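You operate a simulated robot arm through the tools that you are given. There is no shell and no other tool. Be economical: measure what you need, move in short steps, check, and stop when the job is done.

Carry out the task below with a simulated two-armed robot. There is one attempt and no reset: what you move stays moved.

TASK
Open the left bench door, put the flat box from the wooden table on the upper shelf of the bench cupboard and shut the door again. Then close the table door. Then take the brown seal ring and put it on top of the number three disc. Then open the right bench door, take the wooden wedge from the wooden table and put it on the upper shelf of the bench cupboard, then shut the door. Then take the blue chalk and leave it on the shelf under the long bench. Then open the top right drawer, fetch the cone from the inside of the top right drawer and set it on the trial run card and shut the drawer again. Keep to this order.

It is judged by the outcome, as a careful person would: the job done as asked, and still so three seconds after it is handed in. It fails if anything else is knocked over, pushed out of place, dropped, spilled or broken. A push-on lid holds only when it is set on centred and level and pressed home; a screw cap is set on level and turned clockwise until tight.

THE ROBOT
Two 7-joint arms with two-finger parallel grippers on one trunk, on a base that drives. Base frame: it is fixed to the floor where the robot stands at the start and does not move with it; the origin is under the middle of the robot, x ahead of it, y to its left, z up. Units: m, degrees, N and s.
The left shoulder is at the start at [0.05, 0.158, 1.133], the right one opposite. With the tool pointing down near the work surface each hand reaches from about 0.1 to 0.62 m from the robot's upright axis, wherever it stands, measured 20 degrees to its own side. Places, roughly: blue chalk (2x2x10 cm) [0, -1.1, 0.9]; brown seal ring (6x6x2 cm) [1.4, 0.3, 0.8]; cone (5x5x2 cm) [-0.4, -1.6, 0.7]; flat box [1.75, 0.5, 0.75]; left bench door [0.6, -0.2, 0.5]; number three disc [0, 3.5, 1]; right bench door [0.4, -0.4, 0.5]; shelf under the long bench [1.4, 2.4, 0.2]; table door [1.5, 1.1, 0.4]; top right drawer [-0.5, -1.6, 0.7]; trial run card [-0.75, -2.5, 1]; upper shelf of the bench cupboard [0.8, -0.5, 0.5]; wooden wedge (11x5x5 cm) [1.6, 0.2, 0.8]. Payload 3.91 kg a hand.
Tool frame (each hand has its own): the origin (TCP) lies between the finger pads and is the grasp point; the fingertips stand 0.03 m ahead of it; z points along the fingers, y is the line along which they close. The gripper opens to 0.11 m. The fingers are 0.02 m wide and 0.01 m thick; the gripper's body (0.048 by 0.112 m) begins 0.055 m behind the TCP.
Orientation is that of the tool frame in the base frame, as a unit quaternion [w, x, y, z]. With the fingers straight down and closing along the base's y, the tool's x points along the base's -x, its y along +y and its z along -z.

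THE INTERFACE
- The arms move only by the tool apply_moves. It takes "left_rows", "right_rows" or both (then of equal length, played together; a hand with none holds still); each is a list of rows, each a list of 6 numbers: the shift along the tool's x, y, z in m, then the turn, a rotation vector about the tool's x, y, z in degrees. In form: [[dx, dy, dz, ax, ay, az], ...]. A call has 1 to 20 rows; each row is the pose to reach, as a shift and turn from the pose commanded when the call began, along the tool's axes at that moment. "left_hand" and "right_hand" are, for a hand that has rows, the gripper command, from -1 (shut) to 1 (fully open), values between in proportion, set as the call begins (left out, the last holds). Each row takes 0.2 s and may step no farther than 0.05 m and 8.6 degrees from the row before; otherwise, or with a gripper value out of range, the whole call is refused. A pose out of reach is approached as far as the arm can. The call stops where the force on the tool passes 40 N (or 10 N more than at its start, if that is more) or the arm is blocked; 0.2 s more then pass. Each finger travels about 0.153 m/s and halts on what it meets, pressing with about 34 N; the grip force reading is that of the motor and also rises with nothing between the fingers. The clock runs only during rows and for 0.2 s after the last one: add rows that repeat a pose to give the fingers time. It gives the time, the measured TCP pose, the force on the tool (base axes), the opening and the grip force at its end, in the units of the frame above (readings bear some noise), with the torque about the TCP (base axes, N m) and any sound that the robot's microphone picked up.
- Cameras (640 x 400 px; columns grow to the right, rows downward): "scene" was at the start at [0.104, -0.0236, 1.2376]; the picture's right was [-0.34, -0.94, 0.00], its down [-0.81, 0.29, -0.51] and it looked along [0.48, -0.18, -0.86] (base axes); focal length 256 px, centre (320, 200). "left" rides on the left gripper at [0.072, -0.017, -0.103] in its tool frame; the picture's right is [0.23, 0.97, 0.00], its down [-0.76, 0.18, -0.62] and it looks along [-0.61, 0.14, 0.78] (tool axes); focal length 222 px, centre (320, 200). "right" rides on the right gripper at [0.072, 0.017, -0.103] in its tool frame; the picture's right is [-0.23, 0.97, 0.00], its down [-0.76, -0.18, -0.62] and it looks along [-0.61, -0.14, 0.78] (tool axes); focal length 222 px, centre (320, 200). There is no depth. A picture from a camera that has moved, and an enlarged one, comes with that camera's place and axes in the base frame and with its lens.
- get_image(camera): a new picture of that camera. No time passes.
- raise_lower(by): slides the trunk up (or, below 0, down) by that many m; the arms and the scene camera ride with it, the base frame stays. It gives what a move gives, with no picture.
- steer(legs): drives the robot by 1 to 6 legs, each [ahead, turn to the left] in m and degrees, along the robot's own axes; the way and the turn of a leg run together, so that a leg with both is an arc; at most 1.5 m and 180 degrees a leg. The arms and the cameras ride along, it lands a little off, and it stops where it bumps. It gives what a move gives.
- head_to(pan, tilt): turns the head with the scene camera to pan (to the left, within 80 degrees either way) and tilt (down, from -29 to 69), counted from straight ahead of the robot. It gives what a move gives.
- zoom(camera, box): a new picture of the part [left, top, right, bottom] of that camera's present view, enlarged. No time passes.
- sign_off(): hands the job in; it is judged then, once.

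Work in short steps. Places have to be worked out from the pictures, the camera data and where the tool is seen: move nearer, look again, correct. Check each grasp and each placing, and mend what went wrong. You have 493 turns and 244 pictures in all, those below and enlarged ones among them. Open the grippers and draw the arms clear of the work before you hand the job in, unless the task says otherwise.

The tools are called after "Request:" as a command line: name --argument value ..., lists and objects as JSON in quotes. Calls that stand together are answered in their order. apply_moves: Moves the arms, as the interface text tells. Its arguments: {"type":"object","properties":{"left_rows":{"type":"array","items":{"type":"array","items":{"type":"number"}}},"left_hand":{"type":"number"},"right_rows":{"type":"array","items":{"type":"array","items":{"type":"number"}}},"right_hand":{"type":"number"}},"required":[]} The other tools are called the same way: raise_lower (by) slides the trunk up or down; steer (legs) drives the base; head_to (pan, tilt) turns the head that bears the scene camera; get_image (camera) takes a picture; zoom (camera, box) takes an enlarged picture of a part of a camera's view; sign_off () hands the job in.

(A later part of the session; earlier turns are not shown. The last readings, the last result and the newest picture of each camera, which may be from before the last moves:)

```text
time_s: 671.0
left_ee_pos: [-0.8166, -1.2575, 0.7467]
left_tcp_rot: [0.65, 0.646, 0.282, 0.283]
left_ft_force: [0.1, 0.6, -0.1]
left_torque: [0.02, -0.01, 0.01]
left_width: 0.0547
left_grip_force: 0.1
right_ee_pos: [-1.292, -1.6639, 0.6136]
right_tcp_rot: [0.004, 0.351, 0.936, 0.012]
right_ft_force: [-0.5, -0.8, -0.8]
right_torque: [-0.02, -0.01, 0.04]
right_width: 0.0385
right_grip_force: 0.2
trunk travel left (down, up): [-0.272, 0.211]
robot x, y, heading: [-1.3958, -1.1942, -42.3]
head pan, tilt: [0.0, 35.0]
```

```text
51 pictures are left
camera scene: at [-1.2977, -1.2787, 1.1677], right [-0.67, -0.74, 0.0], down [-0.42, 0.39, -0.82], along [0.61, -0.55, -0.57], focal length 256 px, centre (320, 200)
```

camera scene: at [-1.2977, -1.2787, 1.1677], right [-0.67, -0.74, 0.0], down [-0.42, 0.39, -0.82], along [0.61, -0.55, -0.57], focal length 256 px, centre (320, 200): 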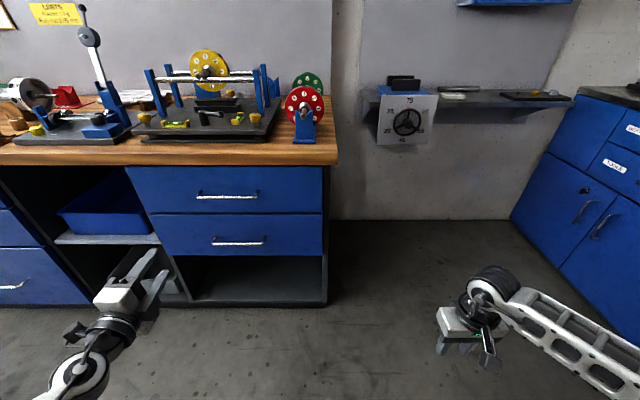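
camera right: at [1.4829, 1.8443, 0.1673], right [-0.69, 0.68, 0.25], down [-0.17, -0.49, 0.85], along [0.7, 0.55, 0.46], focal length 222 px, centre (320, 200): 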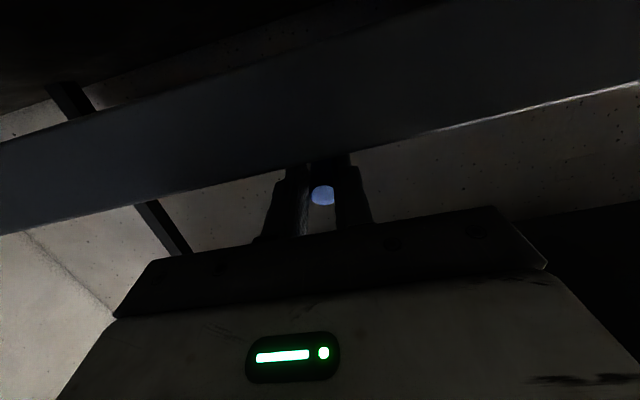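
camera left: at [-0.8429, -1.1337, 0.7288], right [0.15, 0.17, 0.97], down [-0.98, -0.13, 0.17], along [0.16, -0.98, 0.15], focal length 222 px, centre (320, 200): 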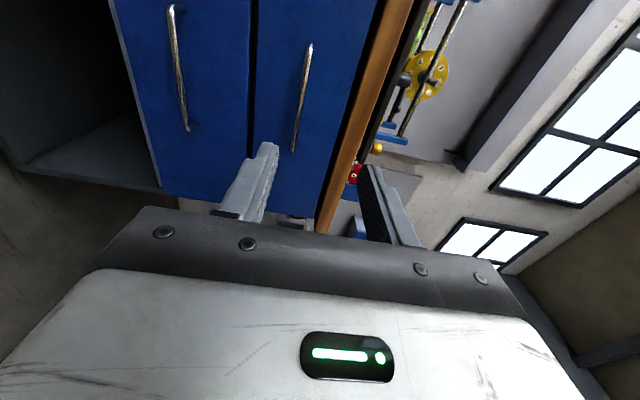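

Handle at z 0.747, L −1.40, hand aligned in height. Shift 5.5 cm right and approach, partly by driving.

Request:
apply_moves --left_rows '[[-0.02, 0, 0.02, 0, 0, 0], [-0.04, 0, 0.04, 0, 0, 0], [-0.055, 0, 0.07, 0, 0, 0], [-0.055, 0, 0.1, 0, 0, 0]]'

Request:
steer --legs '[[0.12, -0.7]]'

Request:
get_image --camera "left"

```text
time_s: 672.0
left_ee_pos: [-0.7799, -1.3672, 0.7463]
left_tcp_rot: [0.651, 0.646, 0.282, 0.282]
left_ft_force: [0.6, -0.9, 0.2]
left_torque: [0.02, 0.02, -0.03]
left_width: 0.0549
left_grip_force: 0.1
right_ee_pos: [-1.2919, -1.6638, 0.6133]
right_tcp_rot: [0.004, 0.35, 0.937, 0.013]
right_ft_force: [0.7, 0.3, -0.7]
right_torque: [0.0, 0.01, -0.02]
right_width: 0.0385
right_grip_force: 0.0
trunk travel left (down, up): [-0.272, 0.211]
robot x, y, heading: [-1.3955, -1.1937, -42.1]
head pan, tilt: [0.0, 35.0]
```

```text
time_s: 673.3
left_ee_pos: [-0.6898, -1.4581, 0.7475]
left_tcp_rot: [0.653, 0.648, 0.278, 0.278]
left_ft_force: [-0.1, -0.3, -0.3]
left_torque: [-0.01, 0.01, 0.03]
left_width: 0.0551
left_grip_force: 0.0
right_ee_pos: [-1.2074, -1.7489, 0.6132]
right_tcp_rot: [0.003, 0.356, 0.934, 0.012]
right_ft_force: [-0.3, 0.4, -0.1]
right_torque: [0.01, 0.0, 0.01]
right_width: 0.0385
right_grip_force: 0.0
trunk travel left (down, up): [-0.272, 0.211]
robot x, y, heading: [-1.303, -1.2782, -42.9]
head pan, tilt: [0.0, 35.0]
```

```text
50 pictures are left
camera left: at [-0.716, -1.3348, 0.7284], right [0.15, 0.17, 0.97], down [-0.98, -0.12, 0.18], along [0.15, -0.98, 0.15], focal length 222 px, centre (320, 200)
```

left: 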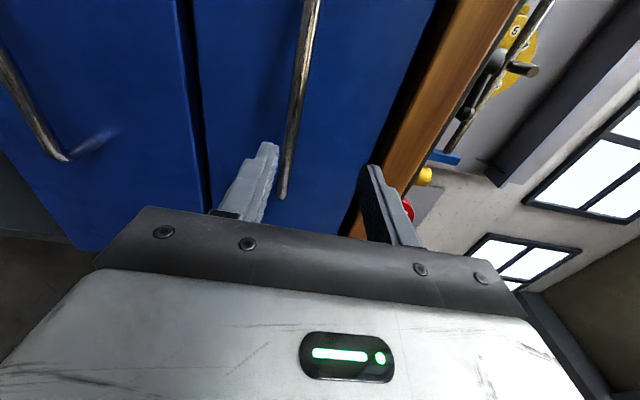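

Bar is between the jaws, slightly low; lower 7 mm, advance 4.5 cm and close.

Request:
apply_moves --left_rows '[[0, -0.004, 0.015, 0, 0, 0], [0, -0.007, 0.03, 0, 0, 0], [0, -0.007, 0.045, 0, 0, 0]]'

Request:
apply_moves --left_rows '[[0, 0, 0, 0, 0, 0], [0, 0, 0, 0, 0, 0], [0, 0, 0, 0, 0, 0]]' --left_hand -1

```text
time_s: 674.1
left_ee_pos: [-0.6588, -1.4898, 0.7379]
left_tcp_rot: [0.653, 0.648, 0.278, 0.278]
left_ft_force: [-0.4, -0.5, 0.3]
left_torque: [-0.01, -0.01, -0.02]
left_width: 0.0552
left_grip_force: 0.1
right_ee_pos: [-1.2066, -1.7494, 0.6131]
right_tcp_rot: [0.004, 0.356, 0.934, 0.013]
right_ft_force: [0.6, 0.5, 0.6]
right_torque: [0.0, -0.03, 0.03]
right_width: 0.0387
right_grip_force: 0.1
trunk travel left (down, up): [-0.272, 0.211]
robot x, y, heading: [-1.3035, -1.2716, -42.8]
head pan, tilt: [0.0, 35.0]
```

```text
time_s: 674.9
left_ee_pos: [-0.6591, -1.4894, 0.7239]
left_tcp_rot: [0.644, 0.656, 0.283, 0.274]
left_ft_force: [-3.6, -6.8, -36.2]
left_torque: [0.87, 0.59, 0.7]
left_width: 0.0114
left_grip_force: 44.5
right_ee_pos: [-1.2058, -1.7508, 0.6129]
right_tcp_rot: [0.002, 0.357, 0.934, 0.013]
right_ft_force: [-0.4, 0.1, 0.3]
right_torque: [0.01, -0.04, -0.01]
right_width: 0.0386
right_grip_force: 0.2
trunk travel left (down, up): [-0.272, 0.211]
robot x, y, heading: [-1.3007, -1.2768, -42.8]
head pan, tilt: [0.0, 35.0]
```

Gripped; relieve the vertical load (lower 1.3 cm), then pull the drawer out by driving back.

Request:
apply_moves --left_rows '[[0, -0.007, 0, 0, 0, 0], [0, -0.013, -0.005, 0, 0, 0], [0, -0.013, -0.02, 0, 0, 0], [0, -0.013, -0.035, 0, 0, 0]]'

Request:
steer --legs '[[-0.2, 0]]'

Request:
get_image --camera "scene"

```text
time_s: 675.9
left_ee_pos: [-0.6853, -1.4658, 0.7231]
left_tcp_rot: [0.651, 0.649, 0.278, 0.277]
left_ft_force: [-7.3, -5.5, -15.0]
left_torque: [0.47, 0.24, -0.57]
left_width: 0.0114
left_grip_force: 44.5
right_ee_pos: [-1.2066, -1.7498, 0.6129]
right_tcp_rot: [0.003, 0.357, 0.934, 0.013]
right_ft_force: [0.5, 0.1, -0.4]
right_torque: [-0.01, 0.01, -0.01]
right_width: 0.0387
right_grip_force: 0.0
trunk travel left (down, up): [-0.272, 0.211]
robot x, y, heading: [-1.3007, -1.2747, -42.8]
head pan, tilt: [0.0, 35.0]
```

```text
time_s: 677.5
left_ee_pos: [-0.8387, -1.3262, 0.7245]
left_tcp_rot: [0.651, 0.65, 0.278, 0.276]
left_ft_force: [-12.8, -13.7, -16.4]
left_torque: [0.37, 0.33, 0.01]
left_width: 0.0114
left_grip_force: 44.2
right_ee_pos: [-1.3602, -1.6075, 0.6124]
right_tcp_rot: [0.003, 0.357, 0.934, 0.013]
right_ft_force: [0.2, 0.8, 0.6]
right_torque: [-0.01, 0.01, -0.01]
right_width: 0.0387
right_grip_force: 0.0
trunk travel left (down, up): [-0.272, 0.211]
robot x, y, heading: [-1.4519, -1.133, -42.9]
head pan, tilt: [0.0, 35.0]
```

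```text
49 pictures are left
camera scene: at [-1.3592, -1.2233, 1.1674], right [-0.68, -0.73, 0.0], down [-0.42, 0.39, -0.82], along [0.6, -0.56, -0.57], focal length 256 px, centre (320, 200)
```

scene: 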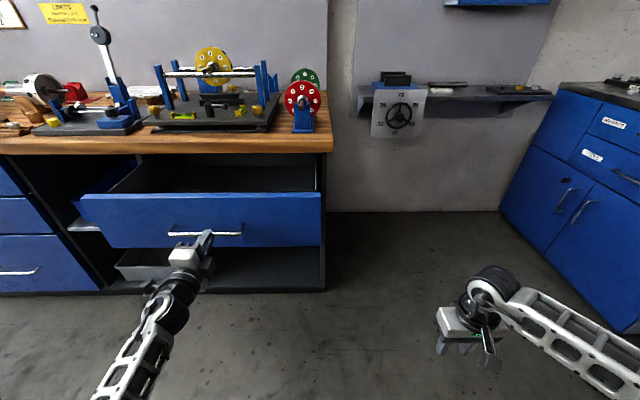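

Drawer is open ~23 cm. Pull another 8 cm.

Request:
steer --legs '[[-0.08, 0]]'

Request:
raise_lower --by 0.0

Request:
head_to --pan 20 --tilt 45

Request:
get_image --camera "scene"

```text
time_s: 678.6
left_ee_pos: [-0.8986, -1.2706, 0.7234]
left_tcp_rot: [0.653, 0.65, 0.276, 0.275]
left_ft_force: [-5.7, -3.4, -5.6]
left_torque: [0.22, -0.02, 0.86]
left_width: 0.0117
left_grip_force: 44.6
right_ee_pos: [-1.4184, -1.5512, 0.6132]
right_tcp_rot: [0.004, 0.357, 0.934, 0.013]
right_ft_force: [-0.1, -0.3, 0.5]
right_torque: [-0.02, 0.01, 0.01]
right_width: 0.0385
right_grip_force: 0.1
trunk travel left (down, up): [-0.272, 0.211]
robot x, y, heading: [-1.5132, -1.0773, -42.9]
head pan, tilt: [0.0, 35.0]
```

```text
time_s: 679.1
left_ee_pos: [-0.8988, -1.271, 0.7239]
left_tcp_rot: [0.652, 0.65, 0.276, 0.275]
left_ft_force: [1.9, -0.7, -1.6]
left_torque: [0.17, -0.07, 0.02]
left_width: 0.0116
left_grip_force: 45.4
right_ee_pos: [-1.4201, -1.5521, 0.6137]
right_tcp_rot: [0.003, 0.357, 0.934, 0.013]
right_ft_force: [-0.7, 0.8, -0.5]
right_torque: [0.02, -0.02, 0.0]
right_width: 0.0385
right_grip_force: 0.1
trunk travel left (down, up): [-0.272, 0.211]
robot x, y, heading: [-1.516, -1.0789, -42.9]
head pan, tilt: [0.0, 35.0]
```

```text
time_s: 679.9
left_ee_pos: [-0.8999, -1.2707, 0.7219]
left_tcp_rot: [0.652, 0.65, 0.277, 0.275]
left_ft_force: [0.6, -2.0, -1.6]
left_torque: [0.12, -0.1, 0.16]
left_width: 0.0117
left_grip_force: 45.1
right_ee_pos: [-1.4184, -1.5535, 0.6129]
right_tcp_rot: [0.004, 0.357, 0.934, 0.013]
right_ft_force: [0.0, -0.5, -0.9]
right_torque: [0.01, -0.03, 0.04]
right_width: 0.0385
right_grip_force: 0.1
trunk travel left (down, up): [-0.272, 0.211]
robot x, y, heading: [-1.5127, -1.078, -43.1]
head pan, tilt: [20.0, 45.0]
```

```text
48 pictures are left
camera scene: at [-1.4089, -1.1388, 1.1528], right [-0.39, -0.92, 0.0], down [-0.65, 0.28, -0.71], along [0.65, -0.28, -0.71], focal length 256 px, centre (320, 200)
```

scene: 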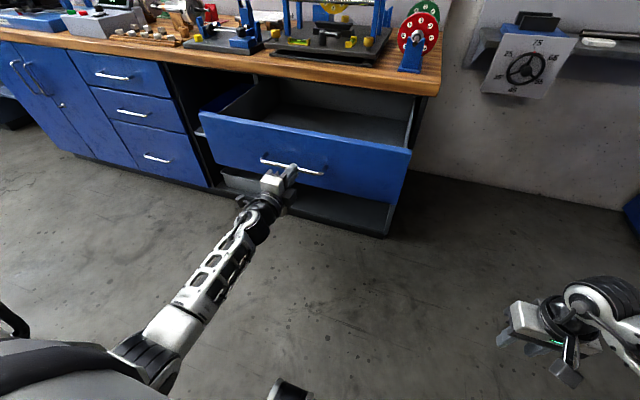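

Drawer is open ~32 cm. Release, back the hand off, raise the trunk and look inside.

Request:
apply_moves --left_rows '[[0, 0, 0, 0, 0, 0], [0, 0, 0, 0, 0, 0], [0, 0, -0.03, 0, 0, 0], [0, 0, -0.07, 0, 0, 0]]' --left_hand 0.1

Request:
raise_lower --by 0.21

Request:
zoom --camera "scene" --box '[180, 60, 460, 260]'

```text
time_s: 680.9
left_ee_pos: [-0.9487, -1.2217, 0.7225]
left_tcp_rot: [0.652, 0.65, 0.276, 0.275]
left_ft_force: [0.1, -0.2, -0.7]
left_torque: [0.02, -0.03, 0.01]
left_width: 0.0605
left_grip_force: 0.0
right_ee_pos: [-1.4182, -1.5509, 0.6135]
right_tcp_rot: [0.003, 0.357, 0.934, 0.012]
right_ft_force: [0.7, 0.5, -0.2]
right_torque: [-0.02, -0.01, -0.04]
right_width: 0.0385
right_grip_force: 0.1
trunk travel left (down, up): [-0.272, 0.211]
robot x, y, heading: [-1.5108, -1.0768, -43.4]
head pan, tilt: [20.0, 45.0]
```

```text
time_s: 683.2
left_ee_pos: [-0.9478, -1.2214, 0.9322]
left_tcp_rot: [0.653, 0.65, 0.276, 0.274]
left_ft_force: [0.1, -0.7, 0.4]
left_torque: [-0.04, -0.01, 0.01]
left_width: 0.0605
left_grip_force: 0.0
right_ee_pos: [-1.4193, -1.5519, 0.8228]
right_tcp_rot: [0.004, 0.356, 0.934, 0.013]
right_ft_force: [-0.4, 0.5, -0.1]
right_torque: [-0.02, 0.01, -0.02]
right_width: 0.0383
right_grip_force: 0.1
trunk travel left (down, up): [-0.482, 0.001]
robot x, y, heading: [-1.5123, -1.0813, -42.7]
head pan, tilt: [20.0, 45.0]
```

```text
2.00 times, centred on (320, 160) of scene
camera zoom: at [-1.4089, -1.1386, 1.3628], right [-0.39, -0.92, 0.0], down [-0.65, 0.28, -0.71], along [0.65, -0.28, -0.71], focal length 512 px, centre (320, 280)
```

zoom: 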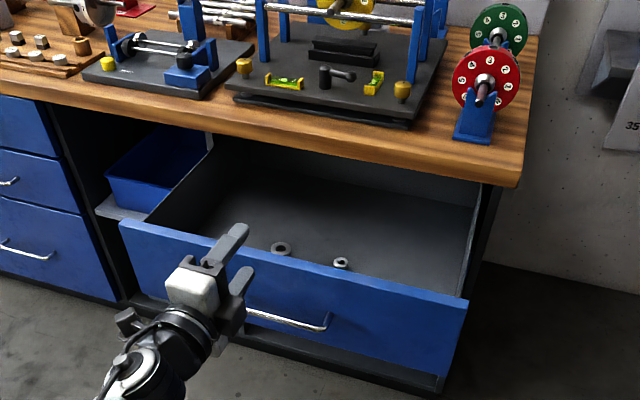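

Request:
zoom --camera "scene" --box '[300, 165, 370, 210]'

```text
8.89 times, centred on (335, 188) of scene
camera zoom: at [-1.4089, -1.1386, 1.3628], right [-0.39, -0.92, 0.0], down [-0.65, 0.28, -0.71], along [0.65, -0.28, -0.71], focal length 2276 px, centre (187, 311)
```

zoom: 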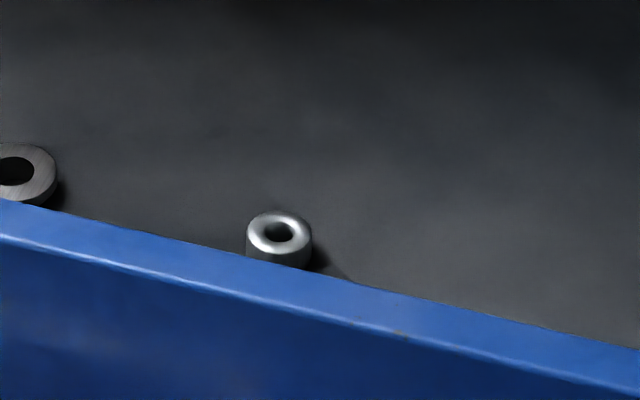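

Two small items are in the drawer. I bring the left hand back to tool-down and use its camera for a close look.

Request:
apply_moves --left_rows '[[0, 0.01, 0, 0, 0, -8.2], [0, 0.02, 0, 0, 0, -16.4], [0, 0.03, 0, 0, 0, -24.6], [0, 0.04, 0, 0, 0, -32.8], [0, 0.05, 0, 0, 0, -41], [0, 0.06, 0, 0, 0, -49.2], [0, 0.07, 0, 0, 0, -57.4], [0, 0.08, 0, 0, 0, -65.6], [0, 0.08, 0, 0, 0, -73.8], [0, 0.08, 0, 0, 0, -82], [0, 0.08, 0, 0, 0, -90]]'

Request:
apply_moves --left_rows '[[-0.005, 0, -0.005, 0, 8.2, 0], [-0.01, 0, -0.01, 0, 16.4, 0], [-0.015, 0, -0.015, 0, 24.6, 0], [-0.02, 0, -0.02, 0, 32.8, 0], [-0.025, 0, -0.025, 0, 41, 0], [-0.03, 0, -0.03, 0, 49.2, 0], [-0.03, 0, -0.03, 0, 57.4, 0], [-0.03, 0, -0.03, 0, 65.6, 0], [-0.03, 0, -0.03, 0, 73.8, 0], [-0.03, 0, -0.03, 0, 82, 0], [-0.03, 0, -0.03, 0, 90, 0]]'

Request:
steer --legs '[[0.25, 0]]'

Request:
get_image --camera "left"

```text
time_s: 685.6
left_ee_pos: [-0.9483, -1.2224, 1.0134]
left_tcp_rot: [0.655, 0.263, 0.655, -0.268]
left_ft_force: [0.1, 0.3, 0.3]
left_torque: [0.0, -0.01, 0.01]
left_width: 0.0605
left_grip_force: 0.1
right_ee_pos: [-1.4193, -1.5514, 0.8225]
right_tcp_rot: [0.004, 0.357, 0.934, 0.013]
right_ft_force: [0.9, -0.3, -0.1]
right_torque: [0.02, 0.01, 0.01]
right_width: 0.0386
right_grip_force: 0.2
trunk travel left (down, up): [-0.482, 0.001]
robot x, y, heading: [-1.5127, -1.0766, -43.0]
head pan, tilt: [20.0, 45.0]
```

```text
time_s: 688.0
left_ee_pos: [-0.9688, -1.2006, 1.0426]
left_tcp_rot: [-0.002, 0.375, 0.927, -0.001]
left_ft_force: [-0.7, -0.4, -0.4]
left_torque: [0.01, -0.02, -0.03]
left_width: 0.0607
left_grip_force: 0.1
right_ee_pos: [-1.4192, -1.5519, 0.8233]
right_tcp_rot: [0.004, 0.356, 0.934, 0.012]
right_ft_force: [0.4, -0.1, -0.2]
right_torque: [-0.04, 0.03, 0.02]
right_width: 0.0385
right_grip_force: 0.1
trunk travel left (down, up): [-0.482, 0.001]
robot x, y, heading: [-1.5162, -1.0809, -43.0]
head pan, tilt: [20.0, 45.0]
```

```text
time_s: 689.8
left_ee_pos: [-0.7817, -1.3718, 1.0415]
left_tcp_rot: [0.0, 0.373, 0.928, -0.002]
left_ft_force: [-0.2, -0.7, -0.5]
left_torque: [0.0, -0.02, 0.02]
left_width: 0.0603
left_grip_force: 0.0
right_ee_pos: [-1.2302, -1.724, 0.8233]
right_tcp_rot: [0.004, 0.355, 0.935, 0.013]
right_ft_force: [0.7, -0.1, -0.1]
right_torque: [0.01, 0.01, 0.02]
right_width: 0.0386
right_grip_force: 0.1
trunk travel left (down, up): [-0.482, 0.001]
robot x, y, heading: [-1.3292, -1.2536, -42.5]
head pan, tilt: [20.0, 45.0]
```

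```text
45 pictures are left
camera left: at [-0.8457, -1.3324, 1.1445], right [0.51, 0.86, 0.0], down [0.67, -0.4, 0.62], along [0.54, -0.32, -0.78], focal length 222 px, centre (320, 200)
```

left: 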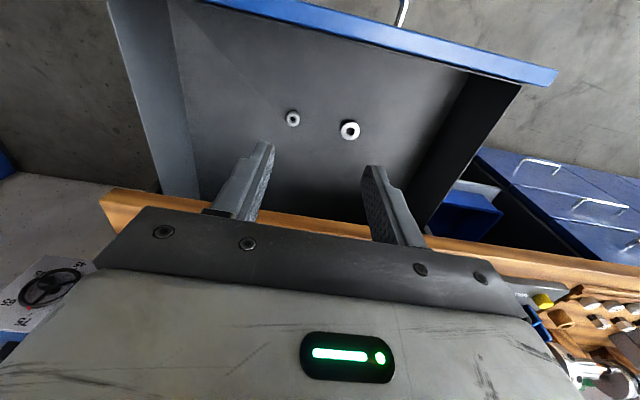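

Request:
zoom --camera "left" --box '[260, 90, 390, 165]'

```text
4.92 times, centred on (325, 128) of left
camera zoom: at [-0.8457, -1.3324, 1.1445], right [0.51, 0.86, 0.0], down [0.67, -0.4, 0.62], along [0.54, -0.32, -0.78], focal length 1094 px, centre (295, 557)
```

zoom: 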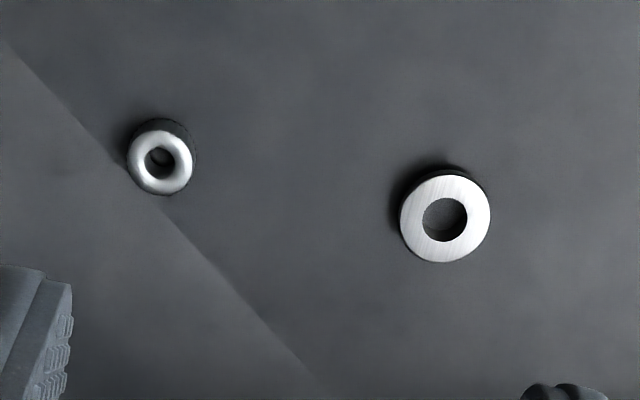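

Request:
head_to --pan 25 --tilt 50

Request:
get_image --camera "scene"

```text
time_s: 690.5
left_ee_pos: [-0.7815, -1.3703, 1.0416]
left_tcp_rot: [0.001, 0.374, 0.928, -0.002]
left_ft_force: [-0.1, 0.2, 0.3]
left_torque: [0.05, -0.02, 0.0]
left_width: 0.0604
left_grip_force: 0.1
right_ee_pos: [-1.2295, -1.7242, 0.8233]
right_tcp_rot: [0.003, 0.354, 0.935, 0.012]
right_ft_force: [-0.4, -0.4, 0.0]
right_torque: [-0.02, -0.01, 0.0]
right_width: 0.0384
right_grip_force: 0.1
trunk travel left (down, up): [-0.482, 0.001]
robot x, y, heading: [-1.3293, -1.2537, -42.5]
head pan, tilt: [25.0, 50.0]
```

```text
43 pictures are left
camera scene: at [-1.2238, -1.3028, 1.356], right [-0.3, -0.95, 0.0], down [-0.73, 0.23, -0.64], along [0.61, -0.2, -0.77], focal length 256 px, centre (320, 200)
```

scene: 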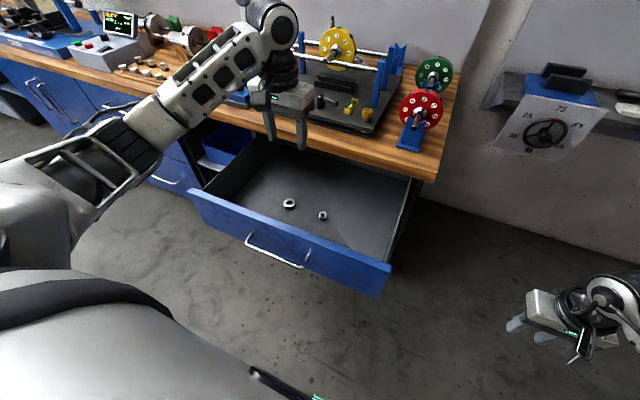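

Request:
zoom --camera "scene" --box '[270, 185, 345, 230]'

```text
8.53 times, centred on (308, 208) of scene
camera zoom: at [-1.2238, -1.3028, 1.356], right [-0.3, -0.95, 0.0], down [-0.73, 0.23, -0.64], along [0.61, -0.2, -0.77], focal length 2185 px, centre (427, 136)
```

zoom: 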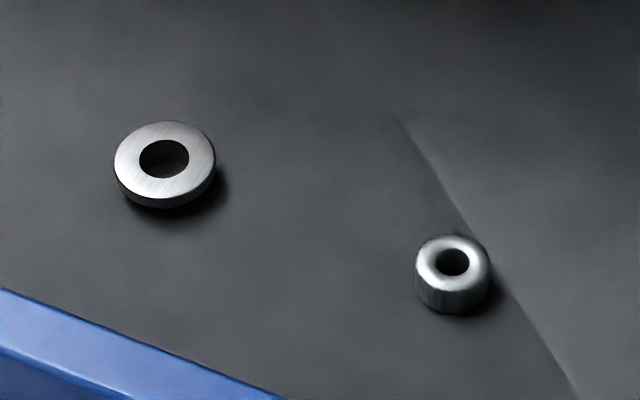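

The larger one (≈4 cm, matching 5×5×2 and the given place) is the cone, at about (-0.652, -1.371), top z≈0.665. I shift the base ~12 cm to the left for reach.

Request:
steer --legs '[[-0.18, 0], [0, 35], [0.21, 0], [0, -35]]'

Request:
get_image --camera "left"

```text
time_s: 696.6
left_ee_pos: [-0.7058, -1.2796, 1.0424]
left_tcp_rot: [0.001, 0.375, 0.927, -0.001]
left_ft_force: [-0.3, 0.5, 0.2]
left_torque: [-0.01, 0.0, -0.01]
left_width: 0.0605
left_grip_force: 0.0
right_ee_pos: [-1.1543, -1.63, 0.8224]
right_tcp_rot: [0.004, 0.357, 0.934, 0.013]
right_ft_force: [0.2, -0.1, 1.2]
right_torque: [0.0, -0.04, 0.0]
right_width: 0.0383
right_grip_force: 0.0
trunk travel left (down, up): [-0.482, 0.001]
robot x, y, heading: [-1.2508, -1.1593, -42.9]
head pan, tilt: [25.0, 50.0]
```

```text
41 pictures are left
camera left: at [-0.7693, -1.2404, 1.1448], right [0.51, 0.86, 0.0], down [0.67, -0.4, 0.62], along [0.53, -0.32, -0.78], focal length 222 px, centre (320, 200)
```

left: 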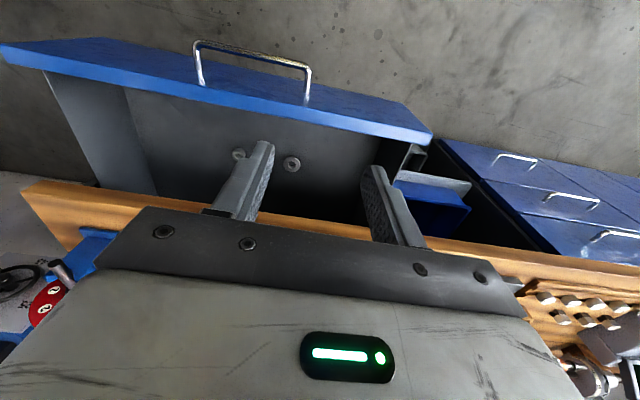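

The drawer got nudged in ~10 cm during that manoeuvre (the right hand brushed its front). I hook its front panel from inside with the closed left fingers and draw it out again.

Request:
apply_moves --left_rows '[[-0.03, -0.01, 0, 0, 0, 0], [-0.06, -0.02, 0, 0, 0, 0], [-0.078, -0.02, 0, 0, 0, 0]]' --left_hand -1

Request:
raise_lower --by -0.18

Request:
get_image --camera "left"

```text
time_s: 697.4
left_ee_pos: [-0.6632, -1.347, 1.0415]
left_tcp_rot: [0.0, 0.375, 0.927, -0.002]
left_ft_force: [-0.2, 0.5, -0.5]
left_torque: [0.01, 0.02, 0.0]
left_width: 0.0001
left_grip_force: 34.5
right_ee_pos: [-1.1547, -1.6305, 0.8224]
right_tcp_rot: [0.004, 0.357, 0.934, 0.012]
right_ft_force: [-0.3, 0.6, 1.0]
right_torque: [0.02, -0.03, 0.01]
right_width: 0.0382
right_grip_force: 0.1
trunk travel left (down, up): [-0.482, 0.001]
robot x, y, heading: [-1.251, -1.1583, -43.0]
head pan, tilt: [25.0, 50.0]
```

```text
time_s: 699.4
left_ee_pos: [-0.6629, -1.3468, 0.863]
left_tcp_rot: [0.001, 0.376, 0.927, -0.002]
left_ft_force: [0.5, 1.0, 0.3]
left_torque: [-0.01, 0.0, 0.03]
left_width: 0.0001
left_grip_force: 34.3
right_ee_pos: [-1.154, -1.6302, 0.6447]
right_tcp_rot: [0.005, 0.357, 0.934, 0.012]
right_ft_force: [0.2, -0.1, -0.1]
right_torque: [0.01, 0.0, -0.01]
right_width: 0.0385
right_grip_force: 0.0
trunk travel left (down, up): [-0.302, 0.181]
robot x, y, heading: [-1.2458, -1.1593, -42.8]
head pan, tilt: [25.0, 50.0]
```

```text
40 pictures are left
camera left: at [-0.7274, -1.3082, 0.9652], right [0.51, 0.86, 0.0], down [0.67, -0.4, 0.62], along [0.53, -0.32, -0.78], focal length 222 px, centre (320, 200)
```

left: 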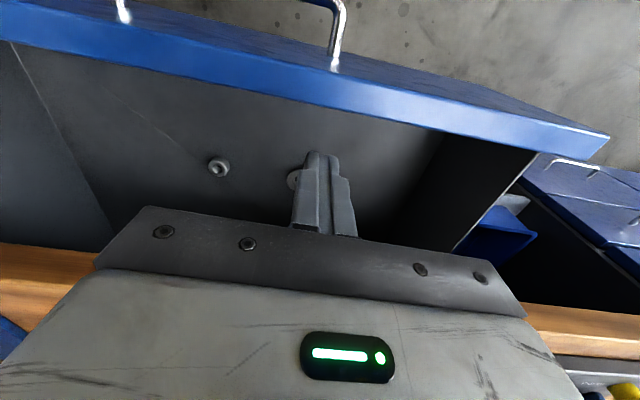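

Tips are just inside the front panel. Lower 7 cm and pull back 14 cm.

Request:
raise_lower --by -0.065

Request:
apply_moves --left_rows '[[0.012, 0, 0, 0, 0, 0], [0.022, 0, 0, 0, 0, 0], [0.03, 0, 0, 0, 0, 0], [0.04, 0, 0, 0, 0, 0], [0.052, 0, 0, 0, 0, 0], [0.066, 0, 0, 0, 0, 0], [0.08, 0, 0, 0, 0, 0], [0.095, 0, 0, 0, 0, 0], [0.11, 0, 0, 0, 0, 0], [0.125, 0, 0, 0, 0, 0], [0.14, 0, 0, 0, 0, 0], [0.155, 0, 0, 0, 0, 0]]'

Request:
get_image --camera "left"

```text
time_s: 700.4
left_ee_pos: [-0.6632, -1.3469, 0.798]
left_tcp_rot: [0.0, 0.375, 0.927, -0.002]
left_ft_force: [-0.2, -0.1, -0.1]
left_torque: [0.01, 0.01, 0.0]
left_width: 0.0
left_grip_force: 34.4
right_ee_pos: [-1.1548, -1.6309, 0.5795]
right_tcp_rot: [0.004, 0.356, 0.934, 0.012]
right_ft_force: [0.6, 0.2, -0.4]
right_torque: [-0.02, -0.03, 0.02]
right_width: 0.0386
right_grip_force: 0.1
trunk travel left (down, up): [-0.237, 0.246]
robot x, y, heading: [-1.2495, -1.1557, -43.0]
head pan, tilt: [25.0, 50.0]
```

```text
time_s: 703.0
left_ee_pos: [-0.7752, -1.2393, 0.7971]
left_tcp_rot: [0.0, 0.376, 0.927, -0.002]
left_ft_force: [0.2, -0.4, 0.7]
left_torque: [-0.01, 0.01, 0.0]
left_width: 0.0
left_grip_force: 33.8
right_ee_pos: [-1.1546, -1.6304, 0.5787]
right_tcp_rot: [0.003, 0.357, 0.934, 0.012]
right_ft_force: [0.2, -0.6, 0.3]
right_torque: [0.0, -0.01, -0.01]
right_width: 0.0387
right_grip_force: 0.2
trunk travel left (down, up): [-0.237, 0.246]
robot x, y, heading: [-1.2485, -1.1576, -43.0]
head pan, tilt: [25.0, 50.0]
```

```text
39 pictures are left
camera left: at [-0.8386, -1.2002, 0.8998], right [0.51, 0.86, 0.0], down [0.67, -0.4, 0.62], along [0.53, -0.32, -0.78], focal length 222 px, centre (320, 200)
```

left: 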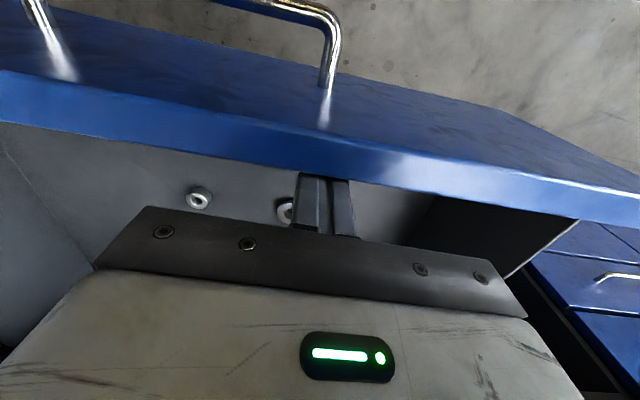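

Drawer is out again; cone now at about F 0.565, L −1.315. Raise, move over it and look.

Request:
raise_lower --by 0.1

Request:
apply_moves --left_rows '[[-0.035, -0.005, 0, 0, 0, 0], [-0.07, -0.01, 0, 0, 0, 0], [-0.105, -0.016, 0, 0, 0, 0], [-0.138, -0.016, 0, 0, 0, 0], [-0.138, -0.016, 0, 0, 0, 0]]' --left_hand 0.15

Request:
get_image --camera "left"

```text
time_s: 704.4
left_ee_pos: [-0.7741, -1.2398, 0.897]
left_tcp_rot: [0.001, 0.376, 0.927, -0.001]
left_ft_force: [0.4, 0.2, -0.5]
left_torque: [0.01, 0.02, 0.01]
left_width: 0.0002
left_grip_force: 34.2
right_ee_pos: [-1.1544, -1.6303, 0.6787]
right_tcp_rot: [0.004, 0.357, 0.934, 0.012]
right_ft_force: [0.0, 0.0, -1.1]
right_torque: [0.01, 0.02, -0.04]
right_width: 0.0384
right_grip_force: 0.0
trunk travel left (down, up): [-0.337, 0.146]
robot x, y, heading: [-1.2467, -1.1563, -42.9]
head pan, tilt: [25.0, 50.0]
```

```text
time_s: 705.6
left_ee_pos: [-0.6856, -1.3485, 0.895]
left_tcp_rot: [0.0, 0.376, 0.927, -0.001]
left_ft_force: [-0.4, -0.3, -0.5]
left_torque: [-0.01, 0.02, 0.01]
left_width: 0.0634
left_grip_force: 0.1
right_ee_pos: [-1.155, -1.6304, 0.6785]
right_tcp_rot: [0.004, 0.357, 0.934, 0.013]
right_ft_force: [-0.5, 0.0, 0.9]
right_torque: [0.02, -0.02, 0.03]
right_width: 0.0386
right_grip_force: 0.0
trunk travel left (down, up): [-0.337, 0.146]
robot x, y, heading: [-1.2529, -1.1609, -42.8]
head pan, tilt: [25.0, 50.0]
```

```text
38 pictures are left
camera left: at [-0.7492, -1.3093, 0.9977], right [0.52, 0.86, 0.0], down [0.67, -0.4, 0.62], along [0.53, -0.32, -0.78], focal length 222 px, centre (320, 200)
```

left: 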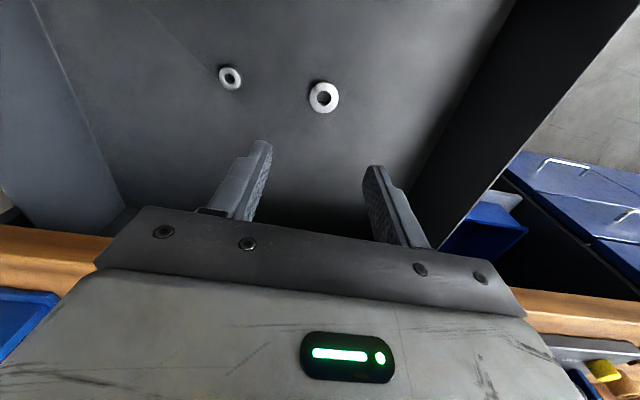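

Cone is under the jaws (shift 7 mm left). Lower with the trunk.

Request:
apply_moves --left_rows '[[-0.004, 0.006, 0, 0, 0, 0], [-0.004, 0.006, 0, 0, 0, 0]]'

Request:
raise_lower --by -0.165

Request:
get_image --camera "left"

```text
time_s: 706.2
left_ee_pos: [-0.6784, -1.3444, 0.8957]
left_tcp_rot: [0.001, 0.375, 0.927, -0.002]
left_ft_force: [-0.6, 0.1, 0.6]
left_torque: [0.0, 0.02, -0.01]
left_width: 0.0632
left_grip_force: 0.1
right_ee_pos: [-1.1536, -1.6311, 0.6784]
right_tcp_rot: [0.004, 0.357, 0.934, 0.013]
right_ft_force: [-0.3, -0.7, -0.1]
right_torque: [0.0, 0.0, -0.03]
right_width: 0.0388
right_grip_force: 0.0
trunk travel left (down, up): [-0.337, 0.146]
robot x, y, heading: [-1.2469, -1.1574, -43.0]
head pan, tilt: [25.0, 50.0]
```

```text
time_s: 708.0
left_ee_pos: [-0.679, -1.3457, 0.739]
left_tcp_rot: [0.007, 0.375, 0.927, -0.004]
left_ft_force: [-0.6, -0.3, 0.7]
left_torque: [0.04, 0.02, 0.01]
left_width: 0.0634
left_grip_force: 0.1
right_ee_pos: [-1.1555, -1.6312, 0.5154]
right_tcp_rot: [0.005, 0.357, 0.934, 0.012]
right_ft_force: [0.0, -0.6, 0.2]
right_torque: [-0.02, -0.01, -0.02]
right_width: 0.0383
right_grip_force: 0.0
trunk travel left (down, up): [-0.172, 0.311]
robot x, y, heading: [-1.247, -1.1562, -42.9]
head pan, tilt: [25.0, 50.0]
```

```text
37 pictures are left
camera left: at [-0.7438, -1.3061, 0.8405], right [0.51, 0.86, 0.0], down [0.67, -0.39, 0.63], along [0.54, -0.33, -0.77], focal length 222 px, centre (320, 200)
```

left: 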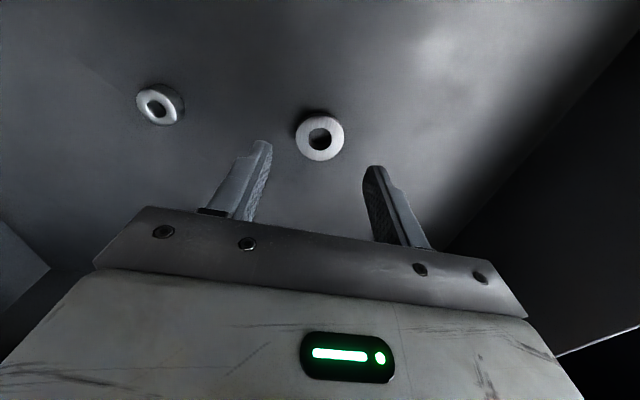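

The hand lags 8 mm - something may touch. A quick look.

Request:
get_image --camera "scene"

```text
36 pictures are left
camera scene: at [-1.1494, -1.2087, 1.0474], right [-0.31, -0.95, 0.0], down [-0.73, 0.24, -0.65], along [0.61, -0.2, -0.76], focal length 256 px, centre (320, 200)
```

scene: 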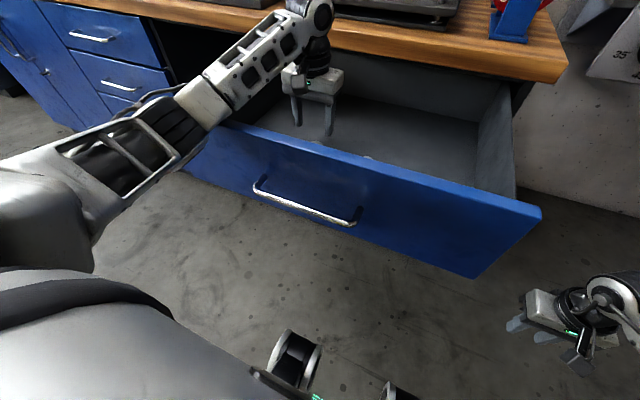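

The forearm rests on the drawer front's top edge. I raise the trunk and lower the hand with the arm instead, keeping the elbow higher.

Request:
raise_lower --by 0.15

Request:
apply_moves --left_rows '[[0, 0, 0.03, 0, 0, 0], [0, 0, 0.06, 0, 0, 0], [0, 0, 0.09, 0, 0, 0], [0, 0, 0.12, 0, 0, 0], [0, 0, 0.145, 0, 0, 0]]'

Request:
get_image --camera "scene"

```text
time_s: 709.8
left_ee_pos: [-0.6778, -1.3455, 0.8806]
left_tcp_rot: [0.0, 0.376, 0.927, -0.002]
left_ft_force: [-0.2, -0.2, -0.1]
left_torque: [-0.02, 0.0, -0.03]
left_width: 0.0633
left_grip_force: 0.1
right_ee_pos: [-1.1538, -1.6297, 0.6632]
right_tcp_rot: [0.004, 0.357, 0.934, 0.012]
right_ft_force: [0.0, -0.8, -0.2]
right_torque: [0.0, -0.02, -0.01]
right_width: 0.0387
right_grip_force: 0.1
trunk travel left (down, up): [-0.322, 0.161]
robot x, y, heading: [-1.2479, -1.1554, -42.8]
head pan, tilt: [25.0, 50.0]
```

```text
time_s: 711.0
left_ee_pos: [-0.6795, -1.3461, 0.7335]
left_tcp_rot: [0.001, 0.376, 0.927, -0.003]
left_ft_force: [0.3, 0.3, 0.2]
left_torque: [0.0, 0.0, -0.02]
left_width: 0.0631
left_grip_force: 0.0
right_ee_pos: [-1.155, -1.6306, 0.6632]
right_tcp_rot: [0.004, 0.358, 0.934, 0.013]
right_ft_force: [0.2, 0.9, 0.3]
right_torque: [0.0, 0.01, 0.01]
right_width: 0.0386
right_grip_force: 0.1
trunk travel left (down, up): [-0.322, 0.161]
robot x, y, heading: [-1.2478, -1.1561, -43.0]
head pan, tilt: [25.0, 50.0]
```

```text
35 pictures are left
camera scene: at [-1.1466, -1.2092, 1.1959], right [-0.31, -0.95, 0.0], down [-0.73, 0.24, -0.64], along [0.61, -0.2, -0.77], focal length 256 px, centre (320, 200)
```

scene: 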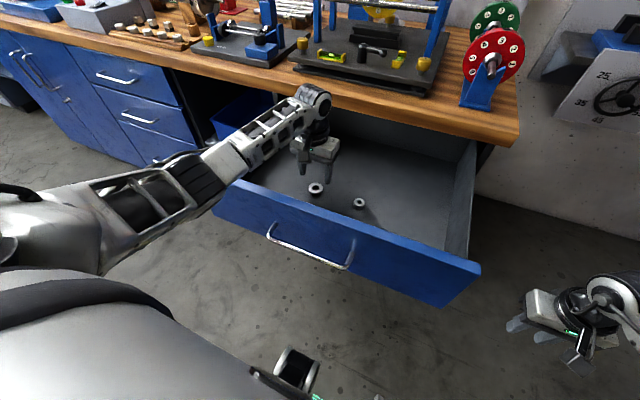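

Clear now. Lower another 4.5 cm to the cone.

Request:
apply_moves --left_rows '[[0, 0, 0.015, 0, 0, 0], [0, 0, 0.03, 0, 0, 0], [0, 0, 0.04, 0, 0, 0], [0, 0, 0.046, 0, 0, 0]]'

Request:
get_image --camera "left"

```text
time_s: 712.0
left_ee_pos: [-0.6782, -1.3466, 0.69]
left_tcp_rot: [0.0, 0.375, 0.927, -0.002]
left_ft_force: [0.0, -0.6, 0.0]
left_torque: [-0.06, 0.0, 0.01]
left_width: 0.0634
left_grip_force: 0.1
right_ee_pos: [-1.1544, -1.6302, 0.6634]
right_tcp_rot: [0.003, 0.356, 0.934, 0.012]
right_ft_force: [0.4, -0.3, -0.1]
right_torque: [-0.03, -0.01, 0.01]
right_width: 0.0385
right_grip_force: 0.1
trunk travel left (down, up): [-0.322, 0.161]
robot x, y, heading: [-1.2446, -1.1584, -43.0]
head pan, tilt: [25.0, 50.0]
```

```text
34 pictures are left
camera left: at [-0.7427, -1.3082, 0.7921], right [0.51, 0.86, 0.0], down [0.67, -0.4, 0.62], along [0.53, -0.32, -0.78], focal length 222 px, centre (320, 200)
```

left: 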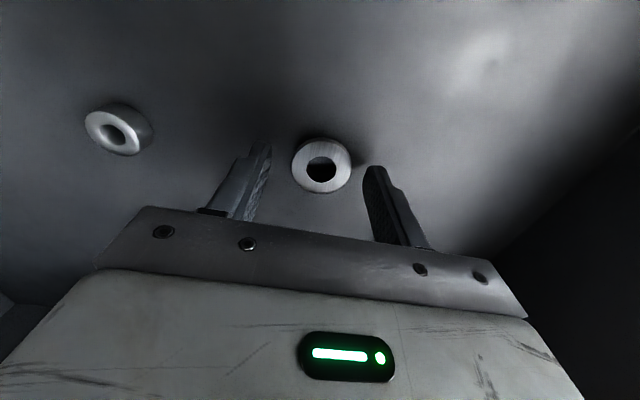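

Request:
apply_moves --left_rows '[[0, 0, 0.004, 0, 0, 0], [0, 0, 0.008, 0, 0, 0], [0, 0, 0.012, 0, 0, 0]]'

```text
time_s: 712.8
left_ee_pos: [-0.6784, -1.3464, 0.6778]
left_tcp_rot: [0.0, 0.375, 0.927, -0.003]
left_ft_force: [-0.2, 0.0, -0.4]
left_torque: [0.02, 0.02, 0.0]
left_width: 0.063
left_grip_force: 0.1
right_ee_pos: [-1.1548, -1.6309, 0.664]
right_tcp_rot: [0.002, 0.356, 0.934, 0.013]
right_ft_force: [-0.5, -0.1, 0.1]
right_torque: [0.01, -0.02, 0.02]
right_width: 0.0385
right_grip_force: 0.0
trunk travel left (down, up): [-0.322, 0.161]
robot x, y, heading: [-1.2519, -1.1577, -43.1]
head pan, tilt: [25.0, 50.0]
```

Request:
apply_moves --left_rows '[[0, 0, 0.004, 0, 0, 0], [0, 0, 0.008, 0, 0, 0], [0, 0, 0.012, 0, 0, 0]]'

Request:
get_image --camera "left"

```text
time_s: 713.5
left_ee_pos: [-0.6741, -1.3504, 0.6764]
left_tcp_rot: [0.011, 0.375, 0.927, -0.006]
left_ft_force: [1.5, -2.0, 13.6]
left_torque: [0.35, -0.24, 0.05]
left_width: 0.0632
left_grip_force: 0.1
right_ee_pos: [-1.1558, -1.631, 0.6627]
right_tcp_rot: [0.005, 0.356, 0.934, 0.012]
right_ft_force: [-0.1, -0.6, 0.0]
right_torque: [-0.01, 0.02, 0.02]
right_width: 0.0387
right_grip_force: 0.0
trunk travel left (down, up): [-0.322, 0.161]
robot x, y, heading: [-1.2479, -1.1547, -43.0]
head pan, tilt: [25.0, 50.0]
stopped in row 3 (left hand): the force on the tool passed its limit at 43 N (the readings are from after the stop); the commanded pose is now the measured one
```

```text
33 pictures are left
camera left: at [-0.7401, -1.311, 0.7782], right [0.52, 0.86, -0.01], down [0.66, -0.39, 0.64], along [0.55, -0.34, -0.77], focal length 222 px, centre (320, 200)
```

left: 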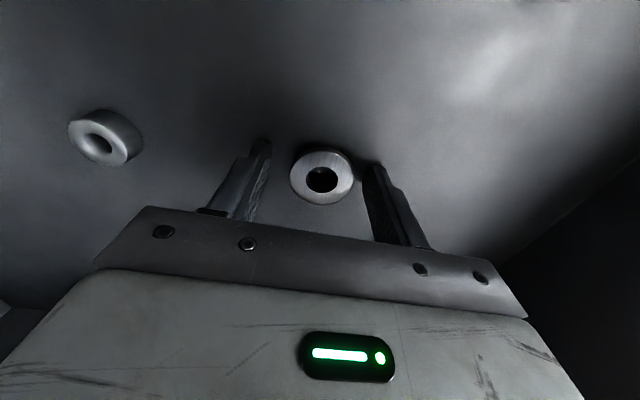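

Fingertips touched the drawer bottom (z≈0.645). Rise 3 mm and close on the cone.

Request:
apply_moves --left_rows '[[0, 0, -0.004, 0, 0, 0], [0, 0, -0.004, 0, 0, 0]]'

Request:
apply_moves --left_rows '[[0, 0, 0, 0, 0, 0], [0, 0, 0, 0, 0, 0], [0, 0, 0, 0, 0, 0]]' --left_hand -1

Request:
apply_moves --left_rows '[[0, 0, -0.03, 0, 0, 0], [0, 0, -0.07, 0, 0, 0], [0, 0, -0.11, 0, 0, 0], [0, 0, -0.15, 0, 0, 0]]'

Request:
get_image --camera "left"

```text
time_s: 714.1
left_ee_pos: [-0.6761, -1.3502, 0.6763]
left_tcp_rot: [0.006, 0.375, 0.927, -0.005]
left_ft_force: [-0.4, -2.0, 1.5]
left_torque: [0.0, -0.03, -0.06]
left_width: 0.0624
left_grip_force: 0.0
right_ee_pos: [-1.1532, -1.6319, 0.663]
right_tcp_rot: [0.004, 0.357, 0.934, 0.013]
right_ft_force: [0.1, 0.0, -0.3]
right_torque: [0.05, -0.01, 0.0]
right_width: 0.0385
right_grip_force: 0.2
trunk travel left (down, up): [-0.322, 0.161]
robot x, y, heading: [-1.2479, -1.1568, -42.8]
head pan, tilt: [25.0, 50.0]
```

```text
time_s: 715.0
left_ee_pos: [-0.6759, -1.3486, 0.6779]
left_tcp_rot: [0.007, 0.375, 0.927, -0.004]
left_ft_force: [-0.2, 0.2, 0.1]
left_torque: [0.01, -0.01, 0.0]
left_width: 0.0408
left_grip_force: 34.3
right_ee_pos: [-1.1539, -1.6307, 0.6632]
right_tcp_rot: [0.004, 0.357, 0.934, 0.013]
right_ft_force: [-0.1, -0.9, -0.2]
right_torque: [0.02, 0.01, 0.01]
right_width: 0.0386
right_grip_force: 0.0
trunk travel left (down, up): [-0.322, 0.161]
robot x, y, heading: [-1.2536, -1.1552, -43.0]
head pan, tilt: [25.0, 50.0]
```

```text
time_s: 716.0
left_ee_pos: [-0.6761, -1.3478, 0.8294]
left_tcp_rot: [0.007, 0.375, 0.927, -0.004]
left_ft_force: [0.0, 0.1, -1.0]
left_torque: [0.0, 0.0, 0.03]
left_width: 0.0409
left_grip_force: 34.4
right_ee_pos: [-1.1563, -1.6304, 0.6631]
right_tcp_rot: [0.003, 0.357, 0.934, 0.013]
right_ft_force: [0.4, 0.1, 0.1]
right_torque: [-0.01, -0.01, -0.01]
right_width: 0.0386
right_grip_force: 0.1
trunk travel left (down, up): [-0.322, 0.161]
robot x, y, heading: [-1.2497, -1.1589, -42.9]
head pan, tilt: [25.0, 50.0]
```

```text
32 pictures are left
camera left: at [-0.7405, -1.3078, 0.9306], right [0.51, 0.86, -0.01], down [0.66, -0.39, 0.63], along [0.54, -0.33, -0.77], focal length 222 px, centre (320, 200)
```

left: 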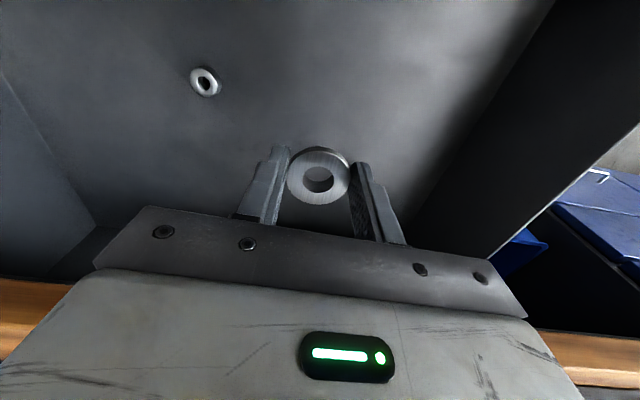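

Cone gripped (4.1 cm). Raise, back off, and drive round to the wall shelf with the trial run card.

Request:
raise_lower --by 0.16

Request:
steer --legs '[[-0.4, 0], [0, -90], [0.85, 0], [0, 90], [0.45, 0]]'

Request:
head_to --pan 5 --tilt 35

Request:
get_image --camera "scene"

```text
time_s: 717.8
left_ee_pos: [-0.6749, -1.3486, 0.9881]
left_tcp_rot: [0.006, 0.375, 0.927, -0.004]
left_ft_force: [0.3, 0.3, -1.0]
left_torque: [-0.01, -0.02, 0.0]
left_width: 0.0408
left_grip_force: 33.7
right_ee_pos: [-1.1549, -1.6309, 0.8229]
right_tcp_rot: [0.003, 0.356, 0.934, 0.013]
right_ft_force: [0.2, -0.4, -0.4]
right_torque: [0.03, -0.03, -0.02]
right_width: 0.0384
right_grip_force: 0.0
trunk travel left (down, up): [-0.482, 0.001]
robot x, y, heading: [-1.2486, -1.159, -42.8]
head pan, tilt: [25.0, 50.0]
```

```text
time_s: 727.6
left_ee_pos: [-2.2783, -2.0342, 0.9882]
left_tcp_rot: [0.002, 0.926, 0.378, -0.007]
left_ft_force: [1.1, -1.0, -1.4]
left_torque: [-0.02, -0.02, 0.01]
left_width: 0.0409
left_grip_force: 33.8
right_ee_pos: [-2.5442, -1.5423, 0.8228]
right_tcp_rot: [0.007, 0.916, 0.401, 0.018]
right_ft_force: [0.3, 0.4, 0.6]
right_torque: [0.01, -0.01, 0.06]
right_width: 0.0385
right_grip_force: 0.2
trunk travel left (down, up): [-0.482, 0.001]
robot x, y, heading: [-2.0778, -1.4636, -134.5]
head pan, tilt: [25.0, 50.0]
stopped in leg 3: the force on the tool passed its limit at 71 N (the readings are from after the stop); the commanded pose is now the measured one
```

```text
time_s: 728.4
left_ee_pos: [-2.2786, -2.0336, 0.9882]
left_tcp_rot: [0.002, 0.926, 0.377, -0.007]
left_ft_force: [0.1, 0.4, -1.1]
left_torque: [0.0, 0.02, 0.01]
left_width: 0.0408
left_grip_force: 34.6
right_ee_pos: [-2.5447, -1.5437, 0.822]
right_tcp_rot: [0.006, 0.916, 0.401, 0.018]
right_ft_force: [1.5, 0.3, -0.1]
right_torque: [-0.01, -0.01, 0.0]
right_width: 0.0385
right_grip_force: 0.2
trunk travel left (down, up): [-0.482, 0.001]
robot x, y, heading: [-2.0758, -1.4611, -134.4]
head pan, tilt: [5.0, 35.0]
```

```text
31 pictures are left
camera scene: at [-2.1573, -1.5619, 1.3776], right [-0.77, 0.63, 0.0], down [0.36, 0.44, -0.82], along [-0.52, -0.63, -0.57], focal length 256 px, centre (320, 200)
```

scene: 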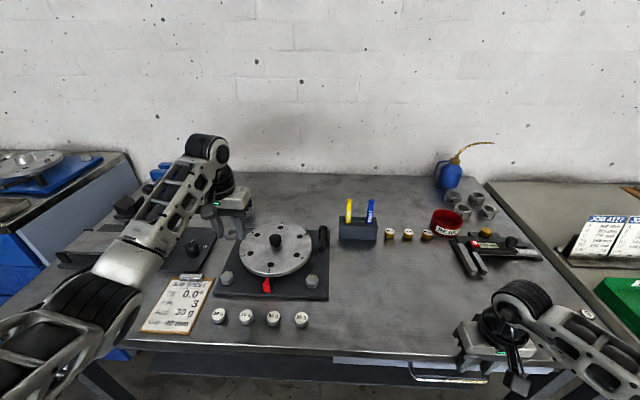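

While turning in, the right hand bumped the steel bench edge by the right wall. I back off, tuck the right hand in, and take a safer path.

Request:
steer --legs '[[-0.25, 0]]'

Request:
apply_moves --right_rows '[[0.02, 0.03, -0.02, 0, 0, 0], [0.04, 0.06, -0.04, 0, 0, 0], [0.06, 0.09, -0.06, 0, 0, 0], [0.08, 0.12, -0.08, 0, 0, 0]]'

Request:
get_image --camera "scene"

```text
time_s: 730.2
left_ee_pos: [-2.0996, -1.8538, 0.9885]
left_tcp_rot: [0.002, 0.926, 0.378, -0.007]
left_ft_force: [-0.3, 0.1, 0.6]
left_torque: [0.02, -0.01, -0.01]
left_width: 0.0413
left_grip_force: 34.2
right_ee_pos: [-2.3658, -1.3625, 0.8243]
right_tcp_rot: [0.006, 0.916, 0.402, 0.018]
right_ft_force: [0.2, 0.0, -0.2]
right_torque: [0.0, 0.03, -0.03]
right_width: 0.0389
right_grip_force: 0.1
trunk travel left (down, up): [-0.482, 0.001]
robot x, y, heading: [-1.8958, -1.2811, -134.2]
head pan, tilt: [5.0, 35.0]
```

```text
time_s: 731.2
left_ee_pos: [-2.0991, -1.8528, 0.9888]
left_tcp_rot: [0.002, 0.926, 0.378, -0.008]
left_ft_force: [0.1, -0.5, -0.2]
left_torque: [0.01, -0.01, 0.01]
left_width: 0.0405
left_grip_force: 33.4
right_ee_pos: [-2.223, -1.3851, 0.9079]
right_tcp_rot: [0.006, 0.915, 0.402, 0.019]
right_ft_force: [0.3, -0.4, 0.3]
right_torque: [0.02, -0.01, -0.01]
right_width: 0.0385
right_grip_force: 0.0
trunk travel left (down, up): [-0.482, 0.001]
robot x, y, heading: [-1.8968, -1.2848, -134.4]
head pan, tilt: [5.0, 35.0]
```

```text
30 pictures are left
camera scene: at [-1.9795, -1.3811, 1.3776], right [-0.77, 0.63, 0.0], down [0.36, 0.44, -0.82], along [-0.52, -0.63, -0.57], focal length 256 px, centre (320, 200)
```

scene: 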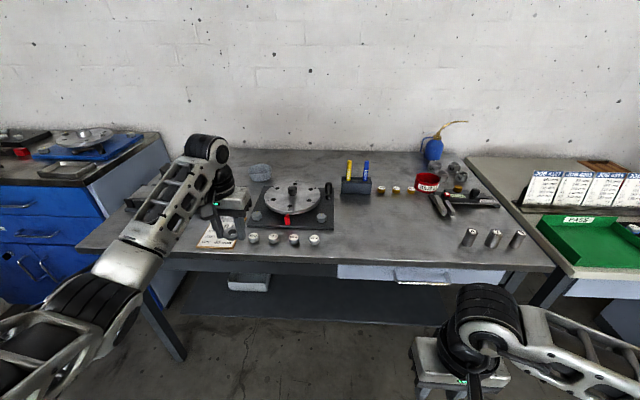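

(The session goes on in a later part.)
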